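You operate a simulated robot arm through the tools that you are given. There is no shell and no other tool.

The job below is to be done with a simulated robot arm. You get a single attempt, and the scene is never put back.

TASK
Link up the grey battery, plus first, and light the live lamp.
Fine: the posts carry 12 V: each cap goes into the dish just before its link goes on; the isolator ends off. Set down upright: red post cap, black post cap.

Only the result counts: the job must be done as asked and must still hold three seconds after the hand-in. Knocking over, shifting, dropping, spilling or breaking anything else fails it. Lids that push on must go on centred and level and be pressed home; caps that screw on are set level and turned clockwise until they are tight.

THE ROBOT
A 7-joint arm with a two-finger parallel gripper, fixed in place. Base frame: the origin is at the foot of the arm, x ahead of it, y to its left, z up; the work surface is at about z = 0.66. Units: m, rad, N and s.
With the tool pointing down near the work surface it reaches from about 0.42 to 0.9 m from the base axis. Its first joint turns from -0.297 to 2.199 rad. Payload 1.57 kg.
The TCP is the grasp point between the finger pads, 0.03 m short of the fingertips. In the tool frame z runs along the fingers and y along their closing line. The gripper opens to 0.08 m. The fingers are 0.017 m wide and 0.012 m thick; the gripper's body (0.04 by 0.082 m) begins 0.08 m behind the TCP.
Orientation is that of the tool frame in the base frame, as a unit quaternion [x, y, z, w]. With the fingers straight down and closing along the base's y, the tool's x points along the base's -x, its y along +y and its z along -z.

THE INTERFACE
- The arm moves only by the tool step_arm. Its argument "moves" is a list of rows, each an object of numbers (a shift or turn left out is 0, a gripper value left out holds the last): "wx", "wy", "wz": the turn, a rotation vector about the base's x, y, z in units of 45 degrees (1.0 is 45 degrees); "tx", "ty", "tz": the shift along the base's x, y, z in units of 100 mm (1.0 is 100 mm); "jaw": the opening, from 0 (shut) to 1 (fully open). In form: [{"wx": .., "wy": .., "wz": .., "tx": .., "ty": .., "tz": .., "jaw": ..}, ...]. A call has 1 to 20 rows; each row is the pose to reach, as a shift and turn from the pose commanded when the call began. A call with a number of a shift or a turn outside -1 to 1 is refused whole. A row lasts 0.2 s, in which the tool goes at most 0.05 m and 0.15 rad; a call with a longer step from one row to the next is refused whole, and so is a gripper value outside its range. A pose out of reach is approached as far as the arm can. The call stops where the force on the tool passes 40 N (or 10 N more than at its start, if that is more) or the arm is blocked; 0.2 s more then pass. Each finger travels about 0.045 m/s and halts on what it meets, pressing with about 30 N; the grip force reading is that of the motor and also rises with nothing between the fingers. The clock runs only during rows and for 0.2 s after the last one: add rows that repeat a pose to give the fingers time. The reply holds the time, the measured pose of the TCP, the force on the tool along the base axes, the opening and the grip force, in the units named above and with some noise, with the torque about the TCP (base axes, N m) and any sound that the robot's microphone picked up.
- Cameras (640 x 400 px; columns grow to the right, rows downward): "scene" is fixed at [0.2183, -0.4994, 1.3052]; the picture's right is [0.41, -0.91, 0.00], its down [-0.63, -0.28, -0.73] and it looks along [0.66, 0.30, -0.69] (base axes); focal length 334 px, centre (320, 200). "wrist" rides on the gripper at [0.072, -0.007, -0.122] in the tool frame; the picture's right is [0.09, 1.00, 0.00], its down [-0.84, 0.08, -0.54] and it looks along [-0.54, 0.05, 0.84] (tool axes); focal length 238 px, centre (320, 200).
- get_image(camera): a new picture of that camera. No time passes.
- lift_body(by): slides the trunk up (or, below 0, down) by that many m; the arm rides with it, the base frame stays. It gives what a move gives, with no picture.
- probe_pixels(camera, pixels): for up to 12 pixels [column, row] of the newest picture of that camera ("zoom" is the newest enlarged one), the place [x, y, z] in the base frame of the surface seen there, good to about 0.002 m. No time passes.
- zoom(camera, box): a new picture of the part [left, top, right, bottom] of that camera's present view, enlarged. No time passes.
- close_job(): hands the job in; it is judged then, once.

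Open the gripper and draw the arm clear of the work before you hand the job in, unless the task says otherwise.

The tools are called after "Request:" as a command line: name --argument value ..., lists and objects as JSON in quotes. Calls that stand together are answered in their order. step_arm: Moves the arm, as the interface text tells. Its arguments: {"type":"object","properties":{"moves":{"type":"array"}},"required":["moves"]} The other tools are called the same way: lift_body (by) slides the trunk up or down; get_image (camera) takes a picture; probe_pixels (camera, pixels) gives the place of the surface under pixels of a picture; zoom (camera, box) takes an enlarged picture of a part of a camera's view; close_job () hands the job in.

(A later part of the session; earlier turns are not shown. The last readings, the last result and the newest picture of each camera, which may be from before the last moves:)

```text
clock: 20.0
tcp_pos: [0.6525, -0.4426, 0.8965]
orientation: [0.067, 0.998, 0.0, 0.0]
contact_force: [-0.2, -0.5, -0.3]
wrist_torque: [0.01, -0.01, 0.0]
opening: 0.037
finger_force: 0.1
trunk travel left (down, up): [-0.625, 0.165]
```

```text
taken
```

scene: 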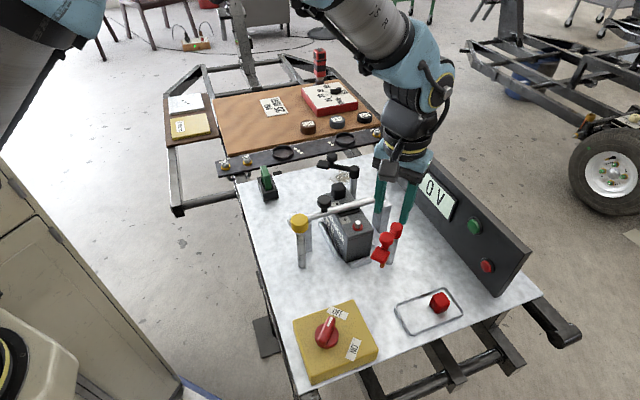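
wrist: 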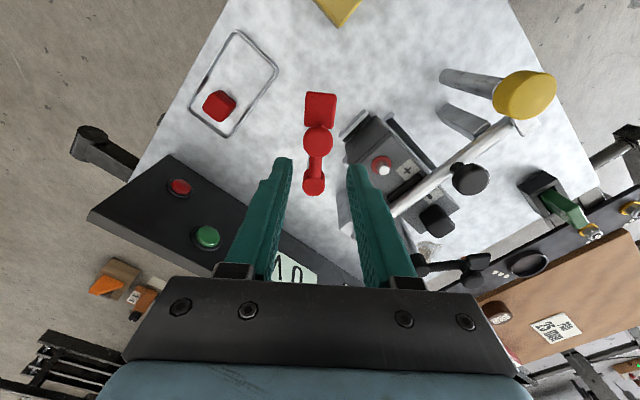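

The red link lies along the tool's x as wanted, with its knob at (317,142). I probe it from here.

Request:
zoom --camera "wrist" --box '[285, 80, 355, 200]'

Request:
probe_pixels --camera "wrist" --pixels '[[317, 141], [305, 141], [330, 141], [317, 130], [317, 152], [313, 183], [320, 108], [317, 165], [306, 96], [334, 98], [306, 122], [334, 124]]'

```text
3.33 times, centred on (320, 140) of wrist
```

zoom: 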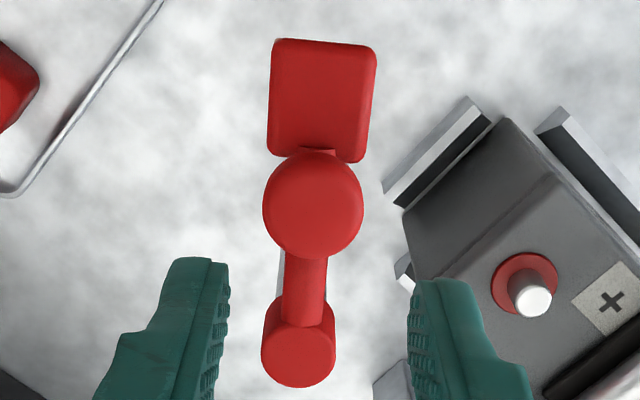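

```text
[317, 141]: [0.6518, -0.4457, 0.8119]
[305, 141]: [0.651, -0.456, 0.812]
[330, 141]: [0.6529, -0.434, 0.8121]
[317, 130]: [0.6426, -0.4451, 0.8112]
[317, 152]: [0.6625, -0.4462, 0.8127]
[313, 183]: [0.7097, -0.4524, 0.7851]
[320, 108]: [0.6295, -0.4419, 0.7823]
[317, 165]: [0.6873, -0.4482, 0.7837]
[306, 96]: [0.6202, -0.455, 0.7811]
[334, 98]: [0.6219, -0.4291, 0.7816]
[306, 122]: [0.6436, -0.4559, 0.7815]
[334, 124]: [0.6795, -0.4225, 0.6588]
```

The knob is centred at (0.652,-0.445), 26 mm wide. I descend so the fingertips reach z ≈0.797 around it, above the link arm.

Request:
step_arm --moves '[{"ty": -0.022, "tz": -0.2}, {"ty": -0.022, "tz": -0.4}, {"ty": -0.022, "tz": -0.6}, {"ty": -0.022, "tz": -0.7}, {"ty": -0.022, "tz": -0.7}]'

Request:
zoom --camera "scene" --box '[340, 180, 440, 275]'

Request:
get_image --camera "wrist"

```text
clock: 21.2
tcp_pos: [0.6531, -0.4462, 0.8274]
orientation: [0.065, 0.998, 0.0, 0.0]
contact_force: [0.3, 0.3, 0.2]
wrist_torque: [-0.02, 0.0, 0.05]
opening: 0.0369
finger_force: 0.1
trunk travel left (down, up): [-0.625, 0.165]
```

```text
4.21 times, centred on (390, 228) of scene
```

zoom: 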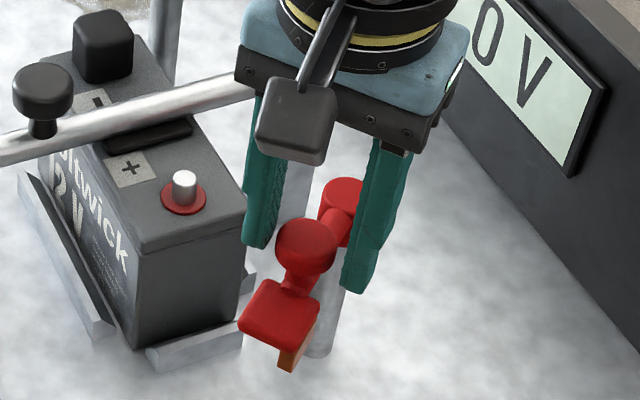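

```text
taken
```

wrist: 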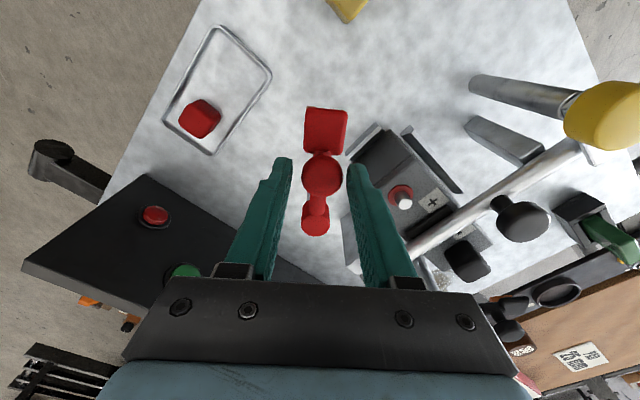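

The knob sits between the fingers. I narrow the jaw to a loose 31 mm cage and swing the first 36° clockwise around the pivot, turning the tool with it.

Request:
step_arm --moves '[{"jaw": 0.38}, {"jaw": 0.38}, {"tx": 0.012, "ty": 0.061, "wz": -0.133}, {"tx": 0.03, "ty": 0.119, "wz": -0.267}, {"tx": 0.053, "ty": 0.176, "wz": -0.4}, {"tx": 0.083, "ty": 0.229, "wz": -0.533}, {"tx": 0.118, "ty": 0.28, "wz": -0.667}, {"tx": 0.158, "ty": 0.326, "wz": -0.8}]'

Request:
zoom --camera "scene" --box '[340, 180, 440, 275]'

Request:
get_image --camera "wrist"

```text
clock: 23.0
tcp_pos: [0.6671, -0.4131, 0.8265]
orientation: [0.372, 0.928, 0.0, 0.0]
contact_force: [-0.1, -0.8, -0.2]
wrist_torque: [0.01, -0.01, 0.0]
opening: 0.0308
finger_force: 0.2
trunk travel left (down, up): [-0.625, 0.165]
```

```text
4.21 times, centred on (390, 228) of scene
```

zoom: 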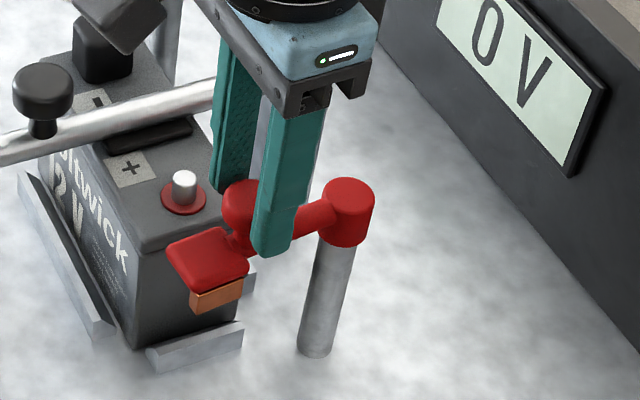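

```text
taken
```

wrist: 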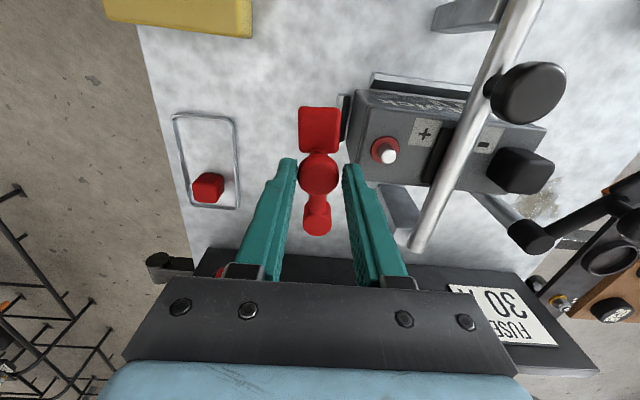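

The link follows freely. I swing on another 36° toward the + post.

Request:
step_arm --moves '[{"tx": 0.044, "ty": 0.042, "wz": -0.133}, {"tx": 0.093, "ty": 0.079, "wz": -0.267}, {"tx": 0.146, "ty": 0.111, "wz": -0.4}, {"tx": 0.201, "ty": 0.137, "wz": -0.533}, {"tx": 0.259, "ty": 0.157, "wz": -0.667}, {"tx": 0.318, "ty": 0.171, "wz": -0.8}]'

Request:
zoom --camera "scene" --box '[340, 180, 440, 275]'

Request:
get_image --camera "wrist"

```text
clock: 24.4
tcp_pos: [0.7005, -0.3949, 0.826]
orientation: [0.641, 0.767, -0.001, 0.0]
contact_force: [0.5, 1.1, 0.3]
wrist_torque: [0.02, -0.04, 0.04]
opening: 0.0312
finger_force: 0.6
trunk travel left (down, up): [-0.625, 0.165]
```

```text
4.21 times, centred on (390, 228) of scene
```

zoom: 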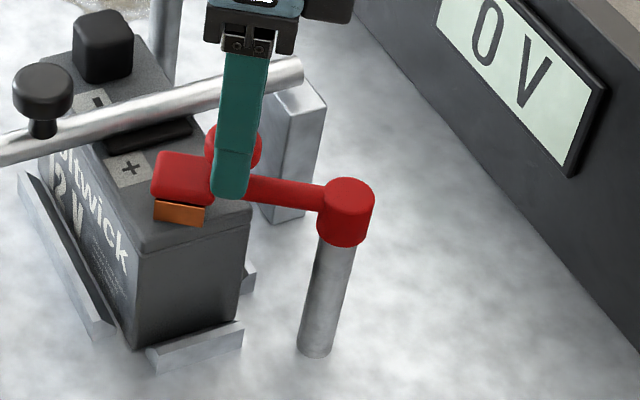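

```text
taken
```

wrist: 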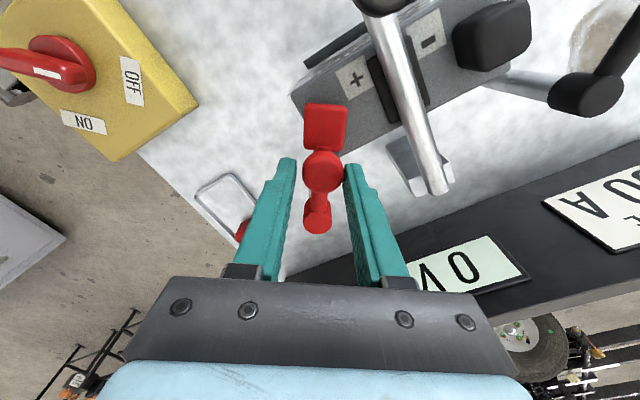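

The lug is almost over the post. I push on in 2–3° steps, watching the force.

Request:
step_arm --moves '[{"tx": 0.015, "ty": 0.002, "wz": -0.033}, {"tx": 0.031, "ty": 0.004, "wz": -0.067}, {"tx": 0.046, "ty": 0.0055, "wz": -0.1}, {"tx": 0.061, "ty": 0.007, "wz": -0.133}]'

Request:
zoom --camera "scene" --box '[340, 180, 440, 275]'

```text
clock: 25.4
tcp_pos: [0.7054, -0.3955, 0.8275]
orientation: [0.679, 0.734, 0.0, 0.0]
contact_force: [0.2, -0.4, -0.1]
wrist_torque: [0.02, -0.01, -0.02]
opening: 0.0304
finger_force: 0.2
trunk travel left (down, up): [-0.625, 0.165]
```

```text
4.21 times, centred on (390, 228) of scene
```

zoom: 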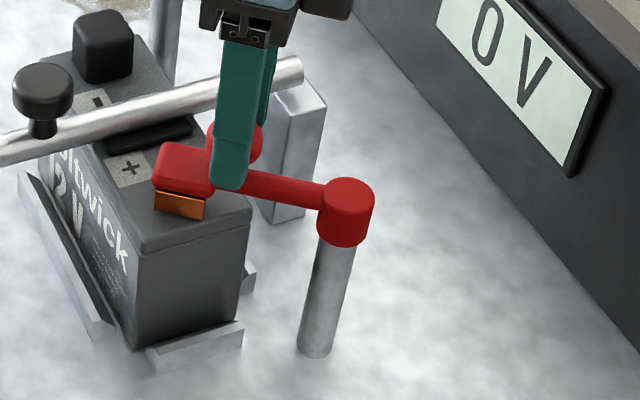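

No contact yet; I continue in 1.5° steps.

Request:
step_arm --moves '[{"tx": 0.015, "ty": 0.001, "wz": -0.033}, {"tx": 0.031, "ty": 0.002, "wz": -0.067}, {"tx": 0.046, "ty": 0.002, "wz": -0.1}, {"tx": 0.061, "ty": 0.002, "wz": -0.133}]'

Request:
zoom --camera "scene" --box '[340, 180, 440, 275]'

Request:
get_image --camera "wrist"

```text
clock: 26.4
tcp_pos: [0.7113, -0.3959, 0.8263]
orientation: [0.717, 0.697, -0.001, 0.0]
contact_force: [-8.7, -3.8, -3.3]
wrist_torque: [-0.09, 0.15, 0.1]
opening: 0.0368
finger_force: 3.8
trunk travel left (down, up): [-0.625, 0.165]
```

```text
4.21 times, centred on (390, 228) of scene
```

zoom: 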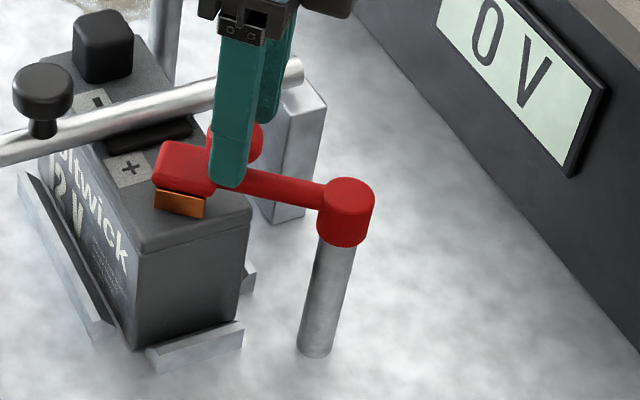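

```text
taken
```

wrist: 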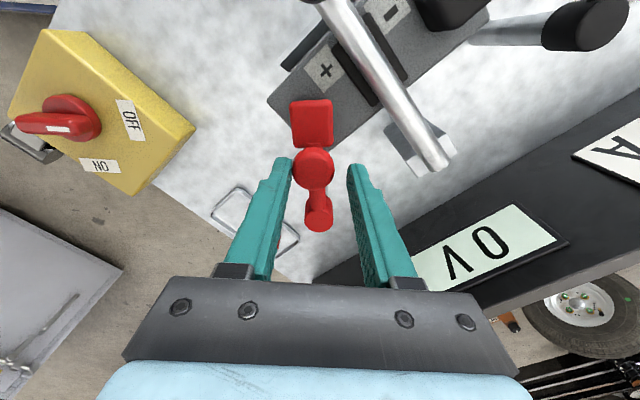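

The link now resists: about 9 N and the jaw forced open to 36.8 mm. I probe the lug, knob and pivot to see where it sits relative to the post.

Request:
probe_pixels --camera "wrist" --pixels '[[313, 125], [293, 103], [331, 101], [296, 142], [333, 138], [313, 167], [319, 218], [326, 70]]'

Request:
zoom --camera "scene" --box '[355, 200, 410, 250]'

Request:
get_image --camera "scene"

```text
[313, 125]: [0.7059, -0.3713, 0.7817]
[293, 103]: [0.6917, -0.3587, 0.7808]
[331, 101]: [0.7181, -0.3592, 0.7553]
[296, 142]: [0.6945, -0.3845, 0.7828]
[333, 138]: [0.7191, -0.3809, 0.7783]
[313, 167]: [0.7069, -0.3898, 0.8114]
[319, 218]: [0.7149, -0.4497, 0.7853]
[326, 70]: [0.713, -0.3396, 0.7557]
```

```text
8.00 times, centred on (382, 225) of scene
```

zoom: 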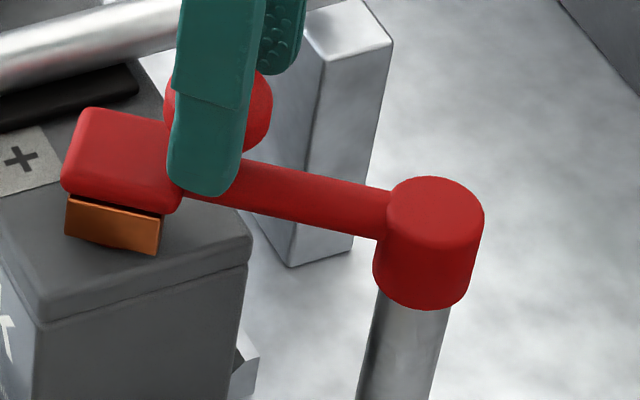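

```text
taken
```

scene: 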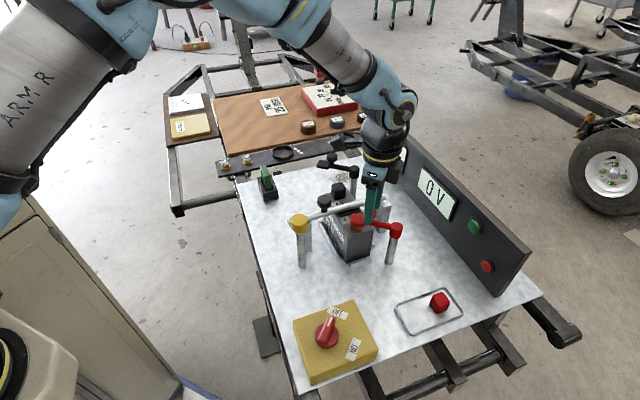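

The lug, centred at (0.7055,-0.371), is over the post with its copper plate against it. I press 1.5 mm more to confirm that it is home, then come back to relax.

Request:
step_arm --moves '[{"tx": 0.015}, {"tx": 0.015}, {"tx": 0.015}]'

Request:
get_image --camera "wrist"

Request:
probe_pixels --camera "wrist" --pixels '[[313, 125], [293, 103], [296, 142], [333, 138], [313, 167]]'

```text
clock: 27.2
tcp_pos: [0.7131, -0.3966, 0.8268]
orientation: [0.717, 0.697, -0.001, 0.0]
contact_force: [-11.5, -7.6, -2.2]
wrist_torque: [-0.2, 0.24, 0.2]
opening: 0.0407
finger_force: 5.4
trunk travel left (down, up): [-0.625, 0.165]
```

```text
taken
```

wrist: 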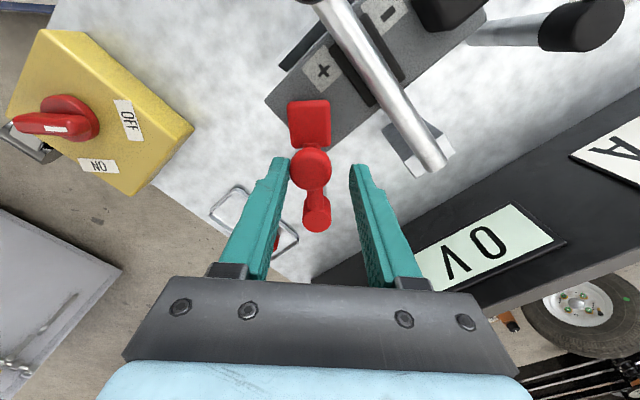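

```text
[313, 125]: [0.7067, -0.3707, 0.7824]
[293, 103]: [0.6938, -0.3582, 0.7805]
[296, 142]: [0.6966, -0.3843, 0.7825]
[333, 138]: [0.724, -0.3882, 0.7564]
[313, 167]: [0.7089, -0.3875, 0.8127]
```

The link doesn't move further, so it is home against the post. I back off 4 mm, open the jaw and rise.

Request:
step_arm --moves '[{"tx": -0.03, "jaw": 0.55}, {"tx": -0.045, "jaw": 0.58}, {"tx": -0.045, "jaw": 0.58}, {"tx": -0.045, "tz": 0.2}, {"tx": -0.045, "tz": 0.5}, {"tx": -0.045, "tz": 0.8}]'

Request:
get_image --camera "wrist"

Request:
zoom --camera "scene" --box '[280, 140, 430, 280]'

Request:
get_image --camera "scene"

```text
clock: 28.6
tcp_pos: [0.7095, -0.3971, 0.9066]
orientation: [0.717, 0.697, 0.0, 0.001]
contact_force: [0.4, -0.2, 0.6]
wrist_torque: [-0.01, 0.0, 0.02]
opening: 0.0466
finger_force: 0.1
trunk travel left (down, up): [-0.625, 0.165]
```

```text
taken
```

wrist: 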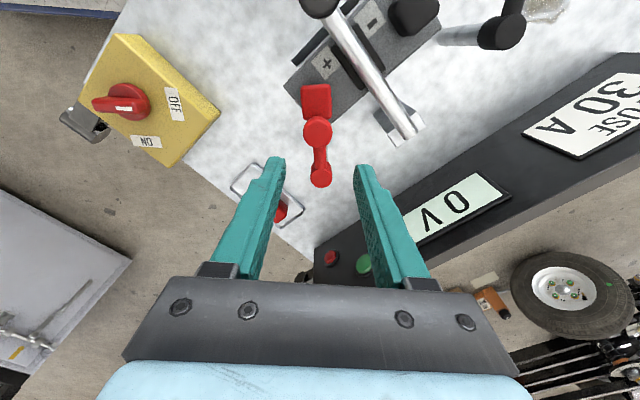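

```text
2.86 times, centred on (355, 210) of scene
```

zoom: 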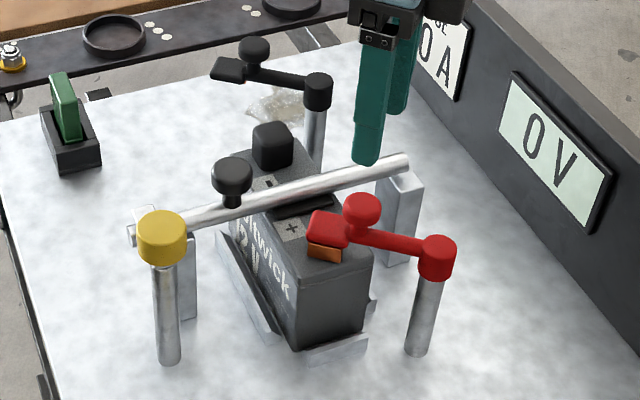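

```text
taken
```

scene: 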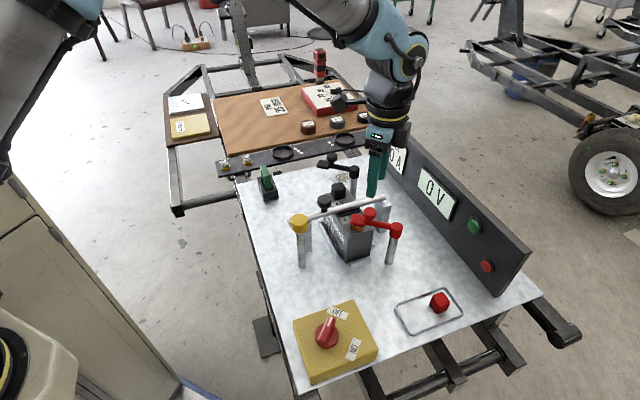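

The red link stays on by itself and the display still reads 0 V. Next is the black cap: I turn the tool back toward +45° in steps while moving above (0.78,-0.294).

Request:
step_arm --moves '[{"tx": 0.05, "ty": 0.08, "wz": 0.18}, {"tx": 0.1, "ty": 0.16, "wz": 0.36}, {"tx": 0.15, "ty": 0.24, "wz": 0.54}, {"tx": 0.2, "ty": 0.32, "wz": 0.72}, {"tx": 0.25, "ty": 0.4, "wz": 0.9}, {"tx": 0.28, "ty": 0.45, "wz": 1.0}]'

Request:
step_arm --moves '[{"tx": 0.05, "ty": 0.08, "wz": 0.18}, {"tx": 0.1, "ty": 0.16, "wz": 0.36}, {"tx": 0.15, "ty": 0.24, "wz": 0.54}, {"tx": 0.2, "ty": 0.32, "wz": 0.72}, {"tx": 0.25, "ty": 0.4, "wz": 0.9}, {"tx": 0.28, "ty": 0.45, "wz": 1.0}]'

Request:
step_arm --moves '[{"tx": 0.04, "ty": 0.03, "wz": 0.18, "jaw": 0.68}, {"tx": 0.08, "ty": 0.06, "wz": 0.36}, {"tx": 0.12, "ty": 0.09, "wz": 0.54}, {"tx": 0.14, "ty": 0.13, "wz": 0.72}, {"tx": 0.14, "ty": 0.13, "wz": 0.9}, {"tx": 0.14, "ty": 0.13, "wz": 1.0}]'

Request:
get_image --camera "wrist"

Request:
get_image --camera "scene"

```text
clock: 30.0
tcp_pos: [0.7367, -0.3512, 0.9078]
orientation: [0.394, 0.919, 0.0, 0.0]
contact_force: [-0.4, -1.0, -0.2]
wrist_torque: [0.0, 0.02, -0.01]
opening: 0.0465
finger_force: 0.2
trunk travel left (down, up): [-0.625, 0.165]
```

```text
clock: 31.4
tcp_pos: [0.7665, -0.3048, 0.908]
orientation: [0.013, 1.0, -0.001, 0.0]
contact_force: [-0.4, -0.4, -0.7]
wrist_torque: [-0.01, -0.02, 0.01]
opening: 0.0464
finger_force: 0.0
trunk travel left (down, up): [-0.625, 0.165]
```

```text
clock: 32.8
tcp_pos: [0.7796, -0.2915, 0.9066]
orientation: [-0.372, 0.928, 0.0, 0.001]
contact_force: [0.0, -0.2, -0.3]
wrist_torque: [-0.02, 0.01, -0.01]
opening: 0.0545
finger_force: 0.2
trunk travel left (down, up): [-0.625, 0.165]
```

```text
taken
```

wrist: 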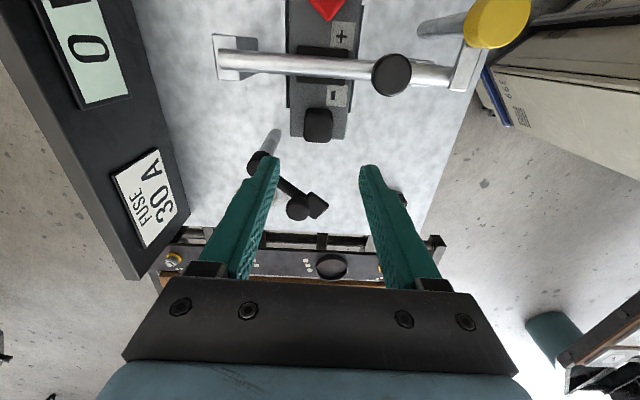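

```text
taken
```

scene: 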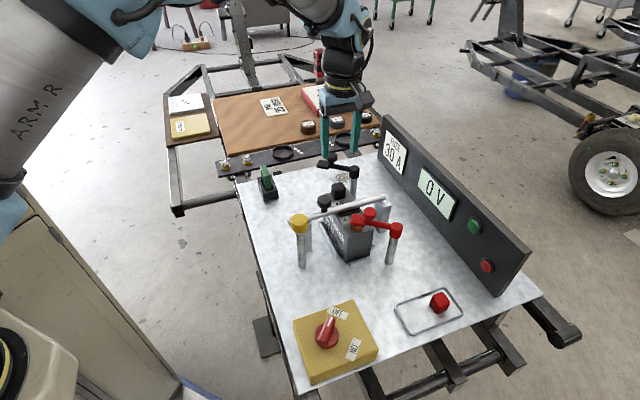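

The black cap shows at (318,125), squared to the fingers. I zoom and probe its top for its centre.

Request:
zoom --camera "wrist" --box '[285, 85, 355, 155]'

Request:
probe_pixels --camera "wrist" --pixels '[[318, 126], [307, 126], [330, 126], [318, 115], [318, 138], [298, 213], [261, 165], [318, 204], [391, 75], [300, 120], [338, 97]]'

```text
5.71 times, centred on (320, 120) of wrist
```

zoom: 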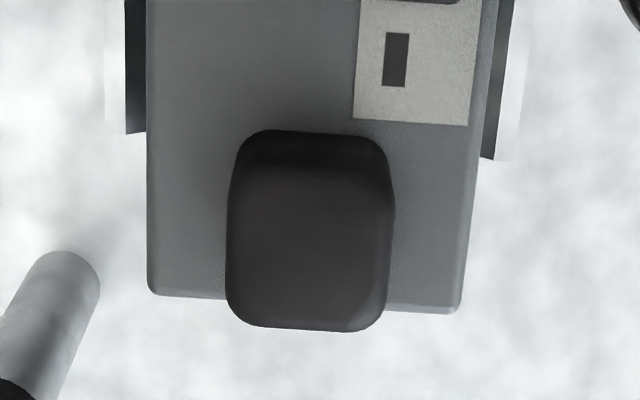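

```text
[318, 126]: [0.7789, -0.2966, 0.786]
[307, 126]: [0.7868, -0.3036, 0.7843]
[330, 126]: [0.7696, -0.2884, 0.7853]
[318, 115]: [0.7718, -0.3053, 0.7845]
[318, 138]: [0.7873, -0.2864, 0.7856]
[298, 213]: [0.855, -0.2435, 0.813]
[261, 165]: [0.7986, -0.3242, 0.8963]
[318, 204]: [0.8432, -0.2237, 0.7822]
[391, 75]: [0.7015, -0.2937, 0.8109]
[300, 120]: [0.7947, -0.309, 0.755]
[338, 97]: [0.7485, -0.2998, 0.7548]
```

The cap's centre is (0.7806,-0.2946). I trim the yaw by 1.3° and descend over it.

Request:
step_arm --moves '[{"tx": 0.01, "ty": -0.031, "wz": 0.03, "tz": -0.2}, {"tx": 0.01, "ty": -0.031, "wz": 0.03, "tz": -0.5}, {"tx": 0.01, "ty": -0.031, "wz": 0.03, "tz": -0.8}, {"tx": 0.01, "ty": -0.031, "wz": 0.03, "tz": -1.0}]'

Request:
step_arm --moves '[{"tz": -0.05}, {"tz": -0.08}, {"tz": -0.08}]'

Request:
get_image --camera "wrist"

Request:
zoom --camera "scene" --box '[290, 120, 430, 260]'

```text
clock: 33.8
tcp_pos: [0.7806, -0.2947, 0.8072]
orientation: [-0.381, 0.925, -0.001, 0.0]
contact_force: [-0.4, 0.0, 0.2]
wrist_torque: [0.01, 0.01, 0.0]
opening: 0.0542
finger_force: 0.1
trunk travel left (down, up): [-0.625, 0.165]
```

```text
clock: 34.6
tcp_pos: [0.7802, -0.2955, 0.7987]
orientation: [-0.381, 0.924, 0.0, 0.001]
contact_force: [-0.1, 0.2, 0.1]
wrist_torque: [-0.01, -0.02, 0.01]
opening: 0.0544
finger_force: 0.1
trunk travel left (down, up): [-0.625, 0.165]
```

```text
taken
```

wrist: 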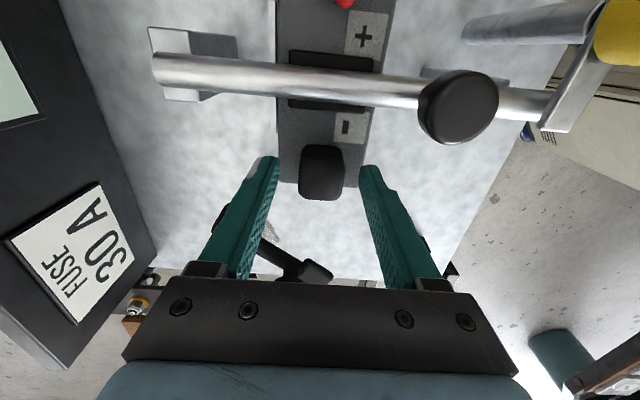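

```text
2.86 times, centred on (360, 190) of scene
```

zoom: 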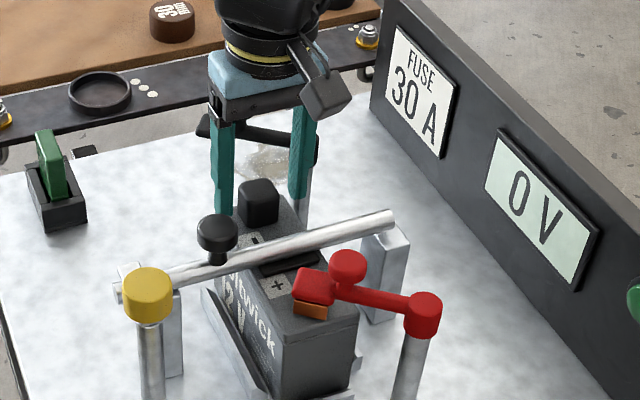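

The black cap sits between the pads at (321,172). I close on it and lift straight up once gripped.

Request:
step_arm --moves '[{"jaw": 0.2}, {"jaw": 0.2}, {"jaw": 0.2}, {"jaw": 0.2}]'

Request:
step_arm --moves '[{"tz": 0.05}, {"tz": 0.12}, {"tz": 0.22}, {"tz": 0.35}, {"tz": 0.55}, {"tz": 0.8}, {"tz": 1.0}]'

Request:
get_image --camera "wrist"

Request:
get_image --camera "scene"

```text
clock: 35.6
tcp_pos: [0.7814, -0.2959, 0.7987]
orientation: [-0.381, 0.925, 0.0, 0.0]
contact_force: [-0.1, -0.4, -0.7]
wrist_torque: [0.03, 0.0, 0.02]
opening: 0.0289
finger_force: 30.1
trunk travel left (down, up): [-0.625, 0.165]
```

```text
clock: 37.2
tcp_pos: [0.7801, -0.2955, 0.8979]
orientation: [-0.381, 0.925, 0.0, -0.001]
contact_force: [0.4, -0.1, 0.0]
wrist_torque: [0.01, 0.01, 0.04]
opening: 0.0288
finger_force: 29.8
trunk travel left (down, up): [-0.625, 0.165]
```

```text
taken
```

wrist: 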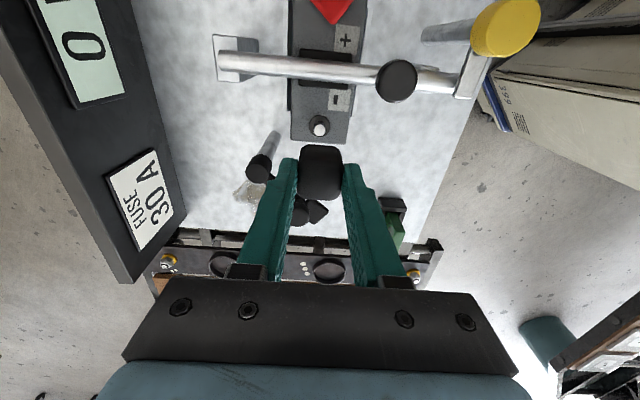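

```text
taken
```

scene: 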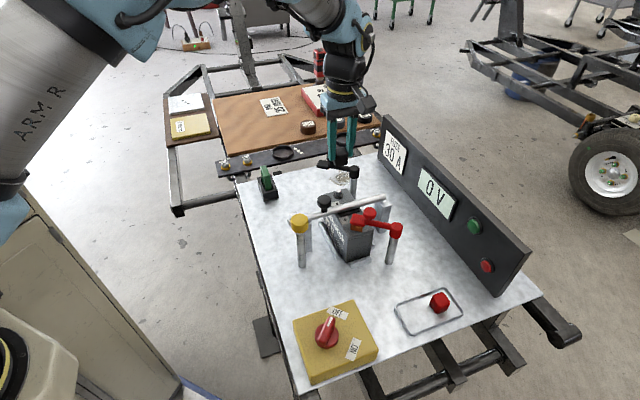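

The black cap is off and held. I carry it at the same height over to the near half of the dish, (0.605,-0.543).

Request:
step_arm --moves '[{"tx": -0.2, "ty": -0.28}, {"tx": -0.4, "ty": -0.56}, {"tx": -0.6, "ty": -0.84}, {"tx": -0.65, "ty": -0.95}]'

Request:
step_arm --moves '[{"tx": -0.2, "ty": -0.28}, {"tx": -0.4, "ty": -0.56}, {"tx": -0.6, "ty": -0.84}, {"tx": -0.65, "ty": -0.95}]'

Request:
step_arm --moves '[{"tx": -0.2, "ty": -0.25}, {"tx": -0.4, "ty": -0.53}, {"tx": -0.455, "ty": -0.57}, {"tx": -0.455, "ty": -0.57}]'

Request:
get_image --camera "wrist"

Request:
get_image --camera "scene"

```text
clock: 38.2
tcp_pos: [0.7154, -0.3887, 0.8999]
orientation: [-0.381, 0.925, 0.0, -0.001]
contact_force: [0.6, 0.7, -0.5]
wrist_torque: [-0.03, 0.02, 0.03]
opening: 0.0287
finger_force: 29.7
trunk travel left (down, up): [-0.625, 0.165]
```

```text
clock: 39.2
tcp_pos: [0.6494, -0.485, 0.8995]
orientation: [-0.38, 0.925, 0.0, 0.001]
contact_force: [0.5, 1.2, -0.4]
wrist_torque: [-0.05, -0.05, 0.01]
opening: 0.0288
finger_force: 30.0
trunk travel left (down, up): [-0.625, 0.165]
```

```text
clock: 40.2
tcp_pos: [0.6043, -0.5429, 0.8981]
orientation: [-0.381, 0.924, 0.0, 0.0]
contact_force: [0.1, 0.2, 0.3]
wrist_torque: [-0.03, -0.03, 0.0]
opening: 0.029
finger_force: 30.4
trunk travel left (down, up): [-0.625, 0.165]
```

```text
taken
```

wrist: 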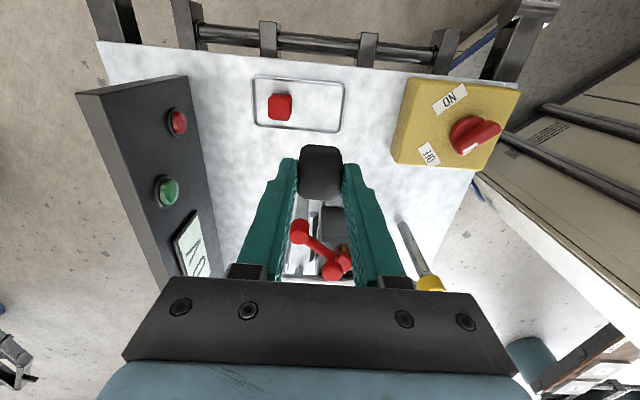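

```text
taken
```

scene: 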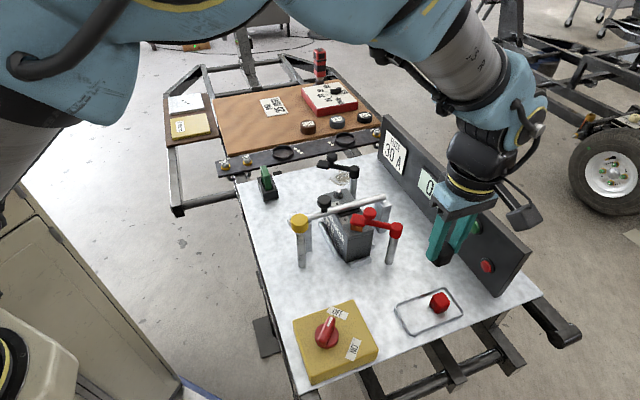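

I am over the near half of the dish. I descend to z ≈0.711, just above the floor contact height.

Request:
step_arm --moves '[{"tz": -0.3}, {"tz": -0.6}, {"tz": -0.9}, {"tz": -1.0}]'

Request:
step_arm --moves '[{"tz": -0.3}, {"tz": -0.6}, {"tz": -0.8}, {"tz": -0.87}, {"tz": -0.87}]'

Request:
get_image --camera "wrist"

Request:
zoom --camera "scene" --box '[380, 240, 480, 340]'

```text
clock: 41.2
tcp_pos: [0.6059, -0.5426, 0.7988]
orientation: [-0.381, 0.925, 0.0, 0.0]
contact_force: [-0.8, -0.1, 0.1]
wrist_torque: [0.01, 0.03, -0.01]
opening: 0.0288
finger_force: 30.0
trunk travel left (down, up): [-0.625, 0.165]
```

```text
clock: 42.4
tcp_pos: [0.6056, -0.5425, 0.7113]
orientation: [-0.382, 0.924, 0.0, 0.0]
contact_force: [-0.6, -0.1, -0.3]
wrist_torque: [-0.02, 0.02, 0.02]
opening: 0.0291
finger_force: 30.0
trunk travel left (down, up): [-0.625, 0.165]
```

```text
taken
```

wrist: 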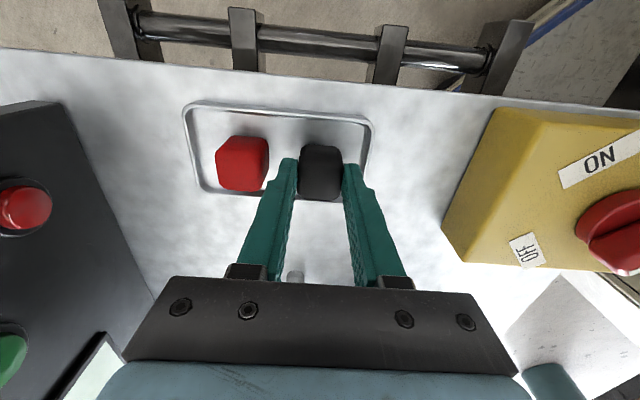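

```text
4.00 times, centred on (430, 290) of scene
```

zoom: 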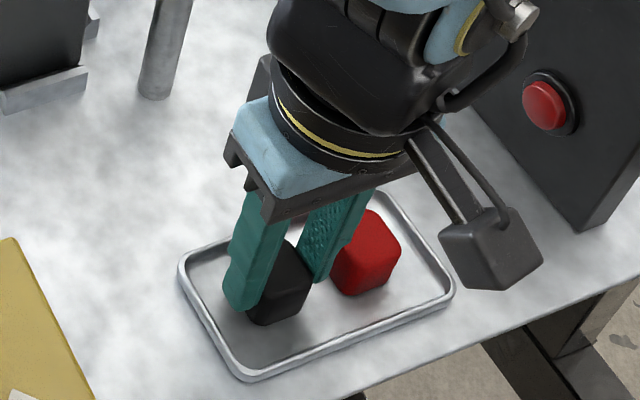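

The black cap is beside the red one with about 7 mm between finger and red cap. I lower in small steps until I feel the floor.

Request:
step_arm --moves '[{"tz": -0.02}, {"tz": -0.035}, {"tz": -0.05}, {"tz": -0.05}]'

```text
clock: 43.4
tcp_pos: [0.6047, -0.5415, 0.7071]
orientation: [-0.382, 0.924, 0.0, 0.0]
contact_force: [-3.7, 2.7, 12.4]
wrist_torque: [0.13, 0.17, 0.01]
opening: 0.029
finger_force: 29.7
trunk travel left (down, up): [-0.625, 0.165]
```

The floor is felt with 12 N. I ease up 1.5 mm, then open slightly to 36 mm.

Request:
step_arm --moves '[{"tz": 0.01}, {"tz": 0.015}, {"tz": 0.015}]'

Request:
step_arm --moves '[{"jaw": 0.4}, {"jaw": 0.44}, {"jaw": 0.44}]'

Request:
zoom --camera "scene" --box '[380, 240, 480, 340]'

Request:
get_image --camera "wrist"

```text
clock: 44.2
tcp_pos: [0.6058, -0.5419, 0.7063]
orientation: [-0.381, 0.924, 0.0, 0.0]
contact_force: [-0.4, -0.9, 0.3]
wrist_torque: [-0.02, -0.03, 0.02]
opening: 0.0289
finger_force: 29.3
trunk travel left (down, up): [-0.625, 0.165]
```

```text
clock: 45.0
tcp_pos: [0.6059, -0.5419, 0.7076]
orientation: [-0.38, 0.925, 0.001, 0.0]
contact_force: [0.1, -0.2, -0.4]
wrist_torque: [0.02, 0.01, 0.0]
opening: 0.0351
finger_force: 0.1
trunk travel left (down, up): [-0.625, 0.165]
```

```text
4.00 times, centred on (430, 290) of scene
```

zoom: 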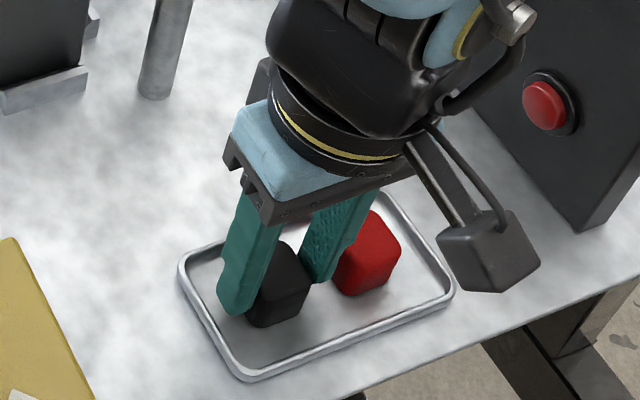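

```text
taken
```

wrist: 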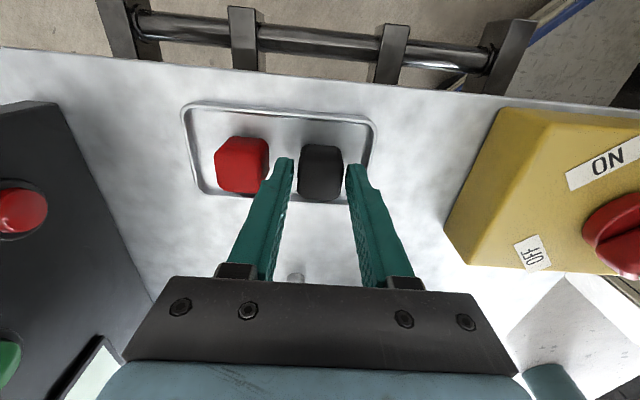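

The black cap is released and stands free. I rise straight up and then look over the state.

Request:
step_arm --moves '[{"tz": 0.1}, {"tz": 0.25}, {"tz": 0.5}, {"tz": 0.8}, {"tz": 1.0}]'

Request:
step_arm --moves '[{"tz": 0.3}, {"tz": 0.6}, {"tz": 0.9}]'

Request:
get_image --camera "scene"

Request:
zoom --camera "scene" --box '[380, 240, 480, 340]'

Request:
zoom --camera "scene" --box '[310, 140, 400, 240]'

```text
clock: 46.2
tcp_pos: [0.6044, -0.5428, 0.8088]
orientation: [-0.381, 0.924, 0.001, 0.0]
contact_force: [-0.4, 0.3, -0.5]
wrist_torque: [0.01, 0.0, 0.01]
opening: 0.035
finger_force: 0.1
trunk travel left (down, up): [-0.625, 0.165]
```

```text
clock: 47.0
tcp_pos: [0.6055, -0.541, 0.8983]
orientation: [-0.381, 0.924, 0.0, 0.0]
contact_force: [0.3, -0.1, -0.6]
wrist_torque: [0.01, 0.03, 0.0]
opening: 0.0351
finger_force: 0.1
trunk travel left (down, up): [-0.625, 0.165]
```

```text
taken
```

scene: 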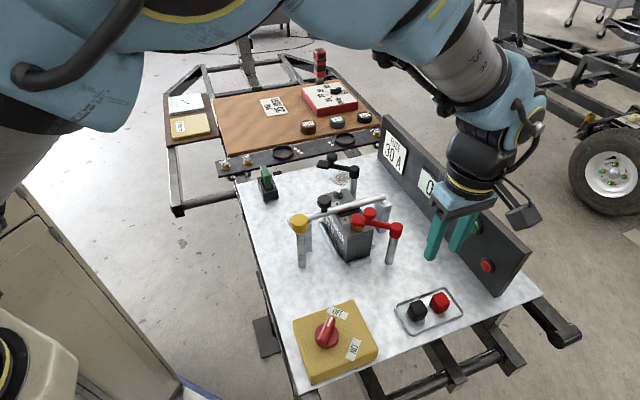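

```text
4.00 times, centred on (430, 290) of scene
```

zoom: 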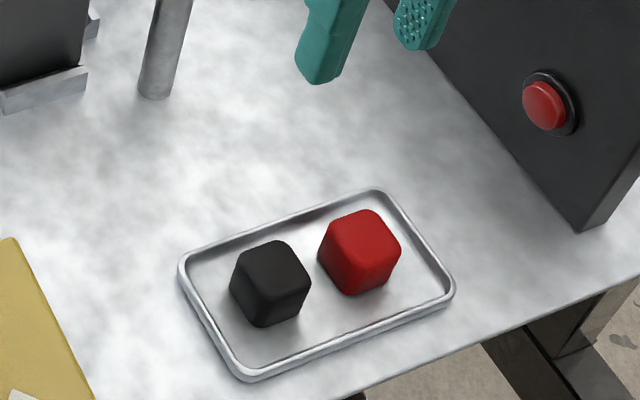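

```text
4.00 times, centred on (355, 190) of scene
```

zoom: 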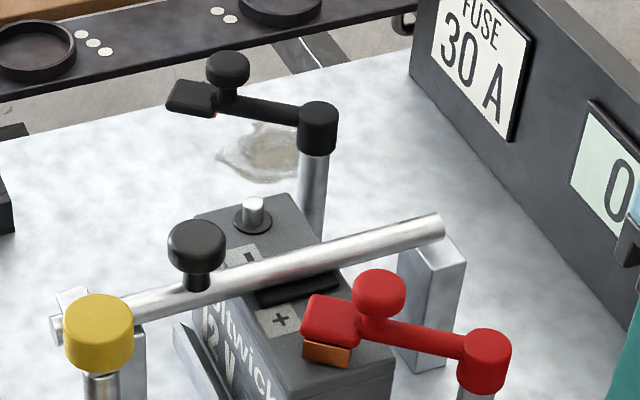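

Both caps stand upright in the dish. I probe the black link in the newest zoom: knob (228,66), lug (190,98), pivot (318,112), post (252,202).

Request:
probe_pixels --camera "zoom" --pixels '[[228, 64], [210, 64], [246, 64], [190, 92], [172, 103], [200, 84], [212, 110], [318, 112], [303, 112], [333, 112], [252, 202], [270, 112]]'

```text
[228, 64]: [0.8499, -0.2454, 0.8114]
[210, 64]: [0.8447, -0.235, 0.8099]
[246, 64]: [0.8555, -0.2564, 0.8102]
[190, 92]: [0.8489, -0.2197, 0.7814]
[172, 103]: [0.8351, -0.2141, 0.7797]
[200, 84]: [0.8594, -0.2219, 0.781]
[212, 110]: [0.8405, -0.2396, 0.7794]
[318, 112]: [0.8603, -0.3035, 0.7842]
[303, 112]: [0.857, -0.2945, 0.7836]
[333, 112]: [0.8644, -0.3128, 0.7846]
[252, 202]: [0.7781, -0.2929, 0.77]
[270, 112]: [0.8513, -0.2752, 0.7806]
```

The black link pivots at (0.860,-0.304), its knob is at (0.850,-0.246), and it must swing about 73° counter-clockwise to the post at (0.7785,-0.293). I move above the knob, turning the tool to about -80°.

Request:
step_arm --moves '[{"tx": 0.14, "ty": 0.16, "wz": -0.155}, {"tx": 0.28, "ty": 0.33, "wz": -0.31}, {"tx": 0.42, "ty": 0.5, "wz": -0.465}, {"tx": 0.56, "ty": 0.67, "wz": -0.62}, {"tx": 0.7, "ty": 0.83, "wz": -0.775}, {"tx": 0.815, "ty": 0.983, "wz": -0.926}]'

Request:
step_arm --moves '[{"tx": 0.14, "ty": 0.16, "wz": -0.155}, {"tx": 0.28, "ty": 0.33, "wz": -0.31}, {"tx": 0.42, "ty": 0.5, "wz": -0.465}, {"tx": 0.56, "ty": 0.67, "wz": -0.62}, {"tx": 0.7, "ty": 0.83, "wz": -0.775}, {"tx": 0.815, "ty": 0.983, "wz": -0.926}]'

Request:
step_arm --moves '[{"tx": 0.14, "ty": 0.16, "wz": -0.155}, {"tx": 0.28, "ty": 0.33, "wz": -0.31}, {"tx": 0.42, "ty": 0.5, "wz": -0.465}, {"tx": 0.56, "ty": 0.67, "wz": -0.62}, {"tx": 0.7, "ty": 0.83, "wz": -0.775}, {"tx": 0.815, "ty": 0.983, "wz": -0.926}]'

Request:
get_image --camera "wrist"

Request:
get_image --camera "scene"

```text
clock: 48.4
tcp_pos: [0.6844, -0.4438, 0.8969]
orientation: [-0.026, 1.0, 0.0, 0.001]
contact_force: [0.0, -0.2, 0.4]
wrist_torque: [0.05, 0.02, 0.0]
opening: 0.0351
finger_force: 0.1
trunk travel left (down, up): [-0.625, 0.165]
```

```text
clock: 49.8
tcp_pos: [0.7671, -0.3467, 0.8982]
orientation: [0.331, 0.944, 0.0, 0.0]
contact_force: [-0.1, 0.4, -0.4]
wrist_torque: [0.03, -0.02, -0.03]
opening: 0.0353
finger_force: 0.0
trunk travel left (down, up): [-0.625, 0.165]
```

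```text
clock: 51.2
tcp_pos: [0.8501, -0.2482, 0.8966]
orientation: [0.645, 0.764, -0.001, 0.0]
contact_force: [0.3, -0.2, 0.0]
wrist_torque: [0.02, -0.01, -0.03]
opening: 0.0351
finger_force: 0.1
trunk travel left (down, up): [-0.625, 0.165]
```

```text
taken
```

wrist: 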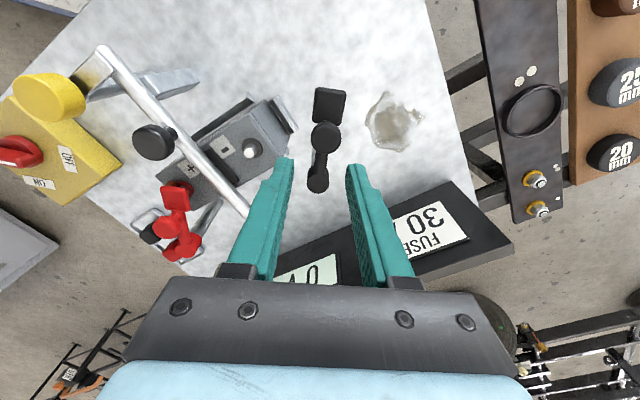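

```text
taken
```

scene: 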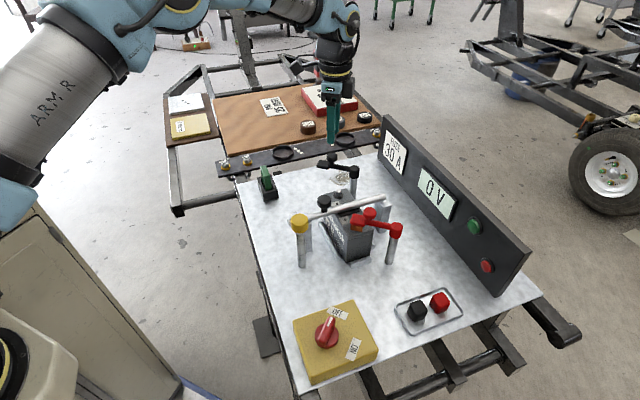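

The knob appears at (326,138) and the pivot at (317,178). I probe them along with the lug and post from here.

Request:
probe_pixels --camera "wrist" --pixels '[[326, 137], [313, 137], [339, 137], [326, 126], [326, 148], [317, 180], [308, 180], [327, 180], [329, 104], [253, 150], [322, 162]]'

Request:
zoom --camera "wrist" --box '[230, 80, 360, 200]'

```text
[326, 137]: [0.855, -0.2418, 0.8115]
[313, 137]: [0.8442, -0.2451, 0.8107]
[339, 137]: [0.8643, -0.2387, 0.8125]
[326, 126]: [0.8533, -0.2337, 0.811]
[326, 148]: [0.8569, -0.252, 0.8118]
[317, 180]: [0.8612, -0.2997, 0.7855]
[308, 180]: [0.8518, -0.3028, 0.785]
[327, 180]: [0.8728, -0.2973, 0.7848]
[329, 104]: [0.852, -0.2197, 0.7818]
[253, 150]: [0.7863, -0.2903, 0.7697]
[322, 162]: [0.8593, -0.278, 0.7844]
```

```text
3.33 times, centred on (295, 140) of wrist
```

zoom: 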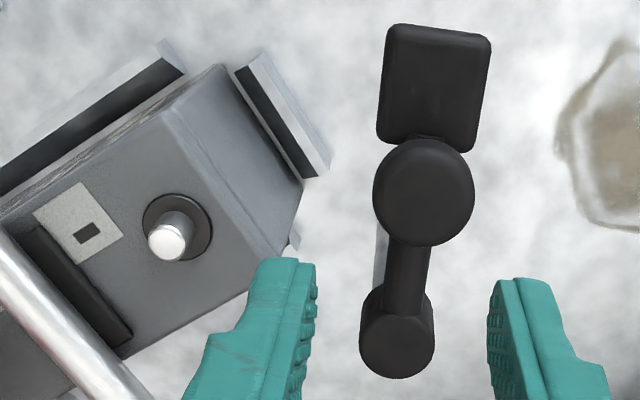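

The knob is about (0.853,-0.2435) and the pivot about (0.862,-0.304). I centre over it with the jaw at 40 mm, lower part of the way, and look.

Request:
step_arm --moves '[{"tx": 0.03, "ty": 0.045, "tz": -0.15, "jaw": 0.5}, {"tx": 0.03, "ty": 0.045, "tz": -0.35}, {"tx": 0.03, "ty": 0.045, "tz": -0.5}, {"tx": 0.03, "ty": 0.045, "tz": -0.5}]'

Request:
get_image --camera "wrist"

Request:
zoom --camera "scene" --box '[290, 120, 390, 220]'

```text
clock: 52.2
tcp_pos: [0.8537, -0.2435, 0.8474]
orientation: [0.645, 0.764, 0.0, 0.0]
contact_force: [0.1, 0.0, -0.3]
wrist_torque: [0.03, 0.06, 0.02]
opening: 0.0402
finger_force: 0.0
trunk travel left (down, up): [-0.625, 0.165]
```

```text
taken
```

wrist: 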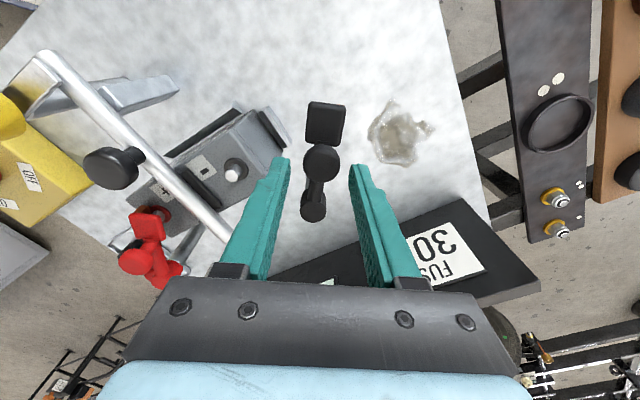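

```text
4.00 times, centred on (340, 170) of scene
```

zoom: 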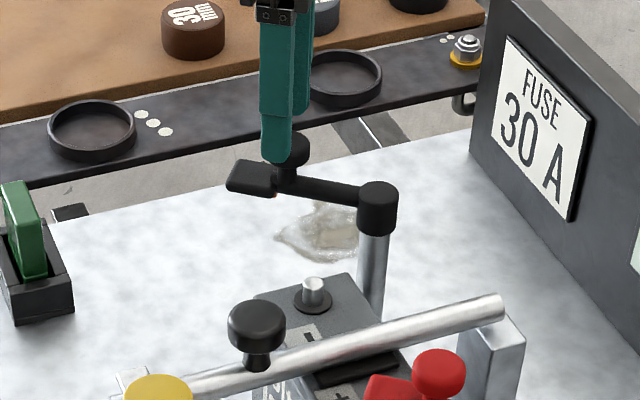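

The knob is centred between the tips at (321,162). I descend the last 20 mm and narrow to a 31 mm cage.

Request:
step_arm --moves '[{"tz": -0.1}, {"tz": -0.205}, {"tz": -0.205, "jaw": 0.385}, {"tz": -0.205, "jaw": 0.385}]'

Request:
get_image --camera "wrist"

Request:
probe_pixels --camera "wrist" --pixels '[[320, 172], [320, 160], [320, 184], [306, 172], [333, 172], [314, 225], [326, 122]]'

```text
clock: 53.2
tcp_pos: [0.8535, -0.2426, 0.8274]
orientation: [0.645, 0.764, 0.0, 0.0]
contact_force: [0.2, -0.4, -0.4]
wrist_torque: [0.01, 0.0, 0.03]
opening: 0.0308
finger_force: 0.0
trunk travel left (down, up): [-0.625, 0.165]
```

```text
taken
```

wrist: 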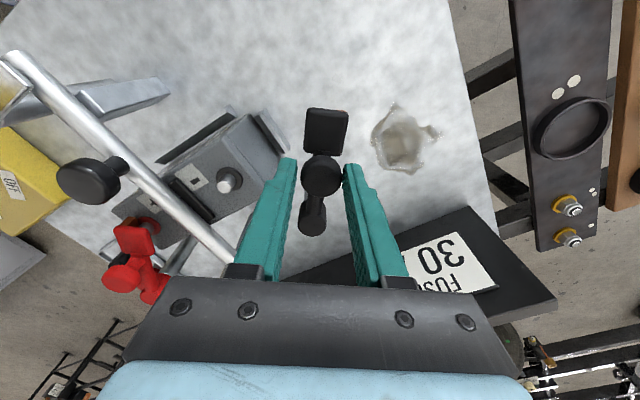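

```text
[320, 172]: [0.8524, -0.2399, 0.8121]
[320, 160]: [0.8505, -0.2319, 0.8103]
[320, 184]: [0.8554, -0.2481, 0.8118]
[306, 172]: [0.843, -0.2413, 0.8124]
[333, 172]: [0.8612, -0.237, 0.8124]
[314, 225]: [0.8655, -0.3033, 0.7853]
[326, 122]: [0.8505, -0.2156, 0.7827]
```

The knob is caged. I swing the first 36° counter-clockwise around the pivot.

Request:
step_arm --moves '[{"tx": -0.061, "ty": -0.012, "wz": 0.133}, {"tx": -0.122, "ty": -0.031, "wz": 0.267}, {"tx": -0.18, "ty": -0.057, "wz": 0.4}, {"tx": -0.235, "ty": -0.088, "wz": 0.533}, {"tx": -0.287, "ty": -0.125, "wz": 0.667}, {"tx": -0.334, "ty": -0.166, "wz": 0.8}]'

Request:
get_image --camera "wrist"

Request:
zoom --camera "scene" --box '[300, 130, 400, 230]'

```text
clock: 54.6
tcp_pos: [0.8195, -0.2597, 0.8274]
orientation: [0.376, 0.927, 0.0, 0.0]
contact_force: [0.9, -0.3, 0.3]
wrist_torque: [0.0, 0.04, 0.01]
opening: 0.0308
finger_force: 0.0
trunk travel left (down, up): [-0.625, 0.165]
```

```text
taken
```

wrist: 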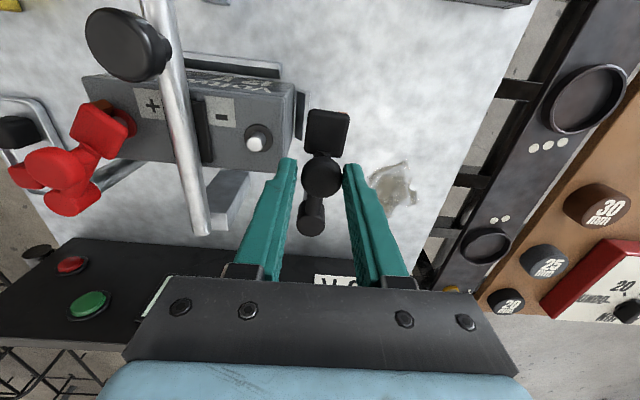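

```text
4.00 times, centred on (350, 180) of scene
```

zoom: 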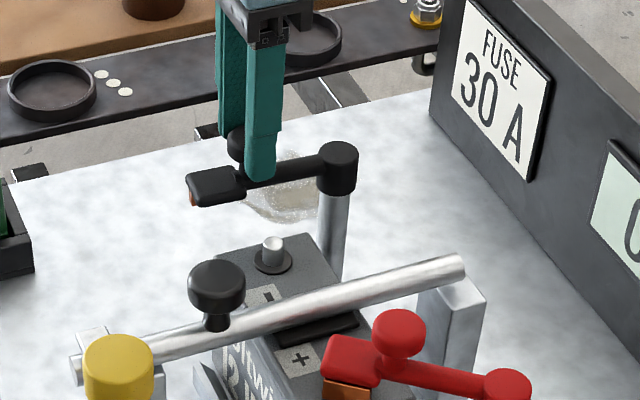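

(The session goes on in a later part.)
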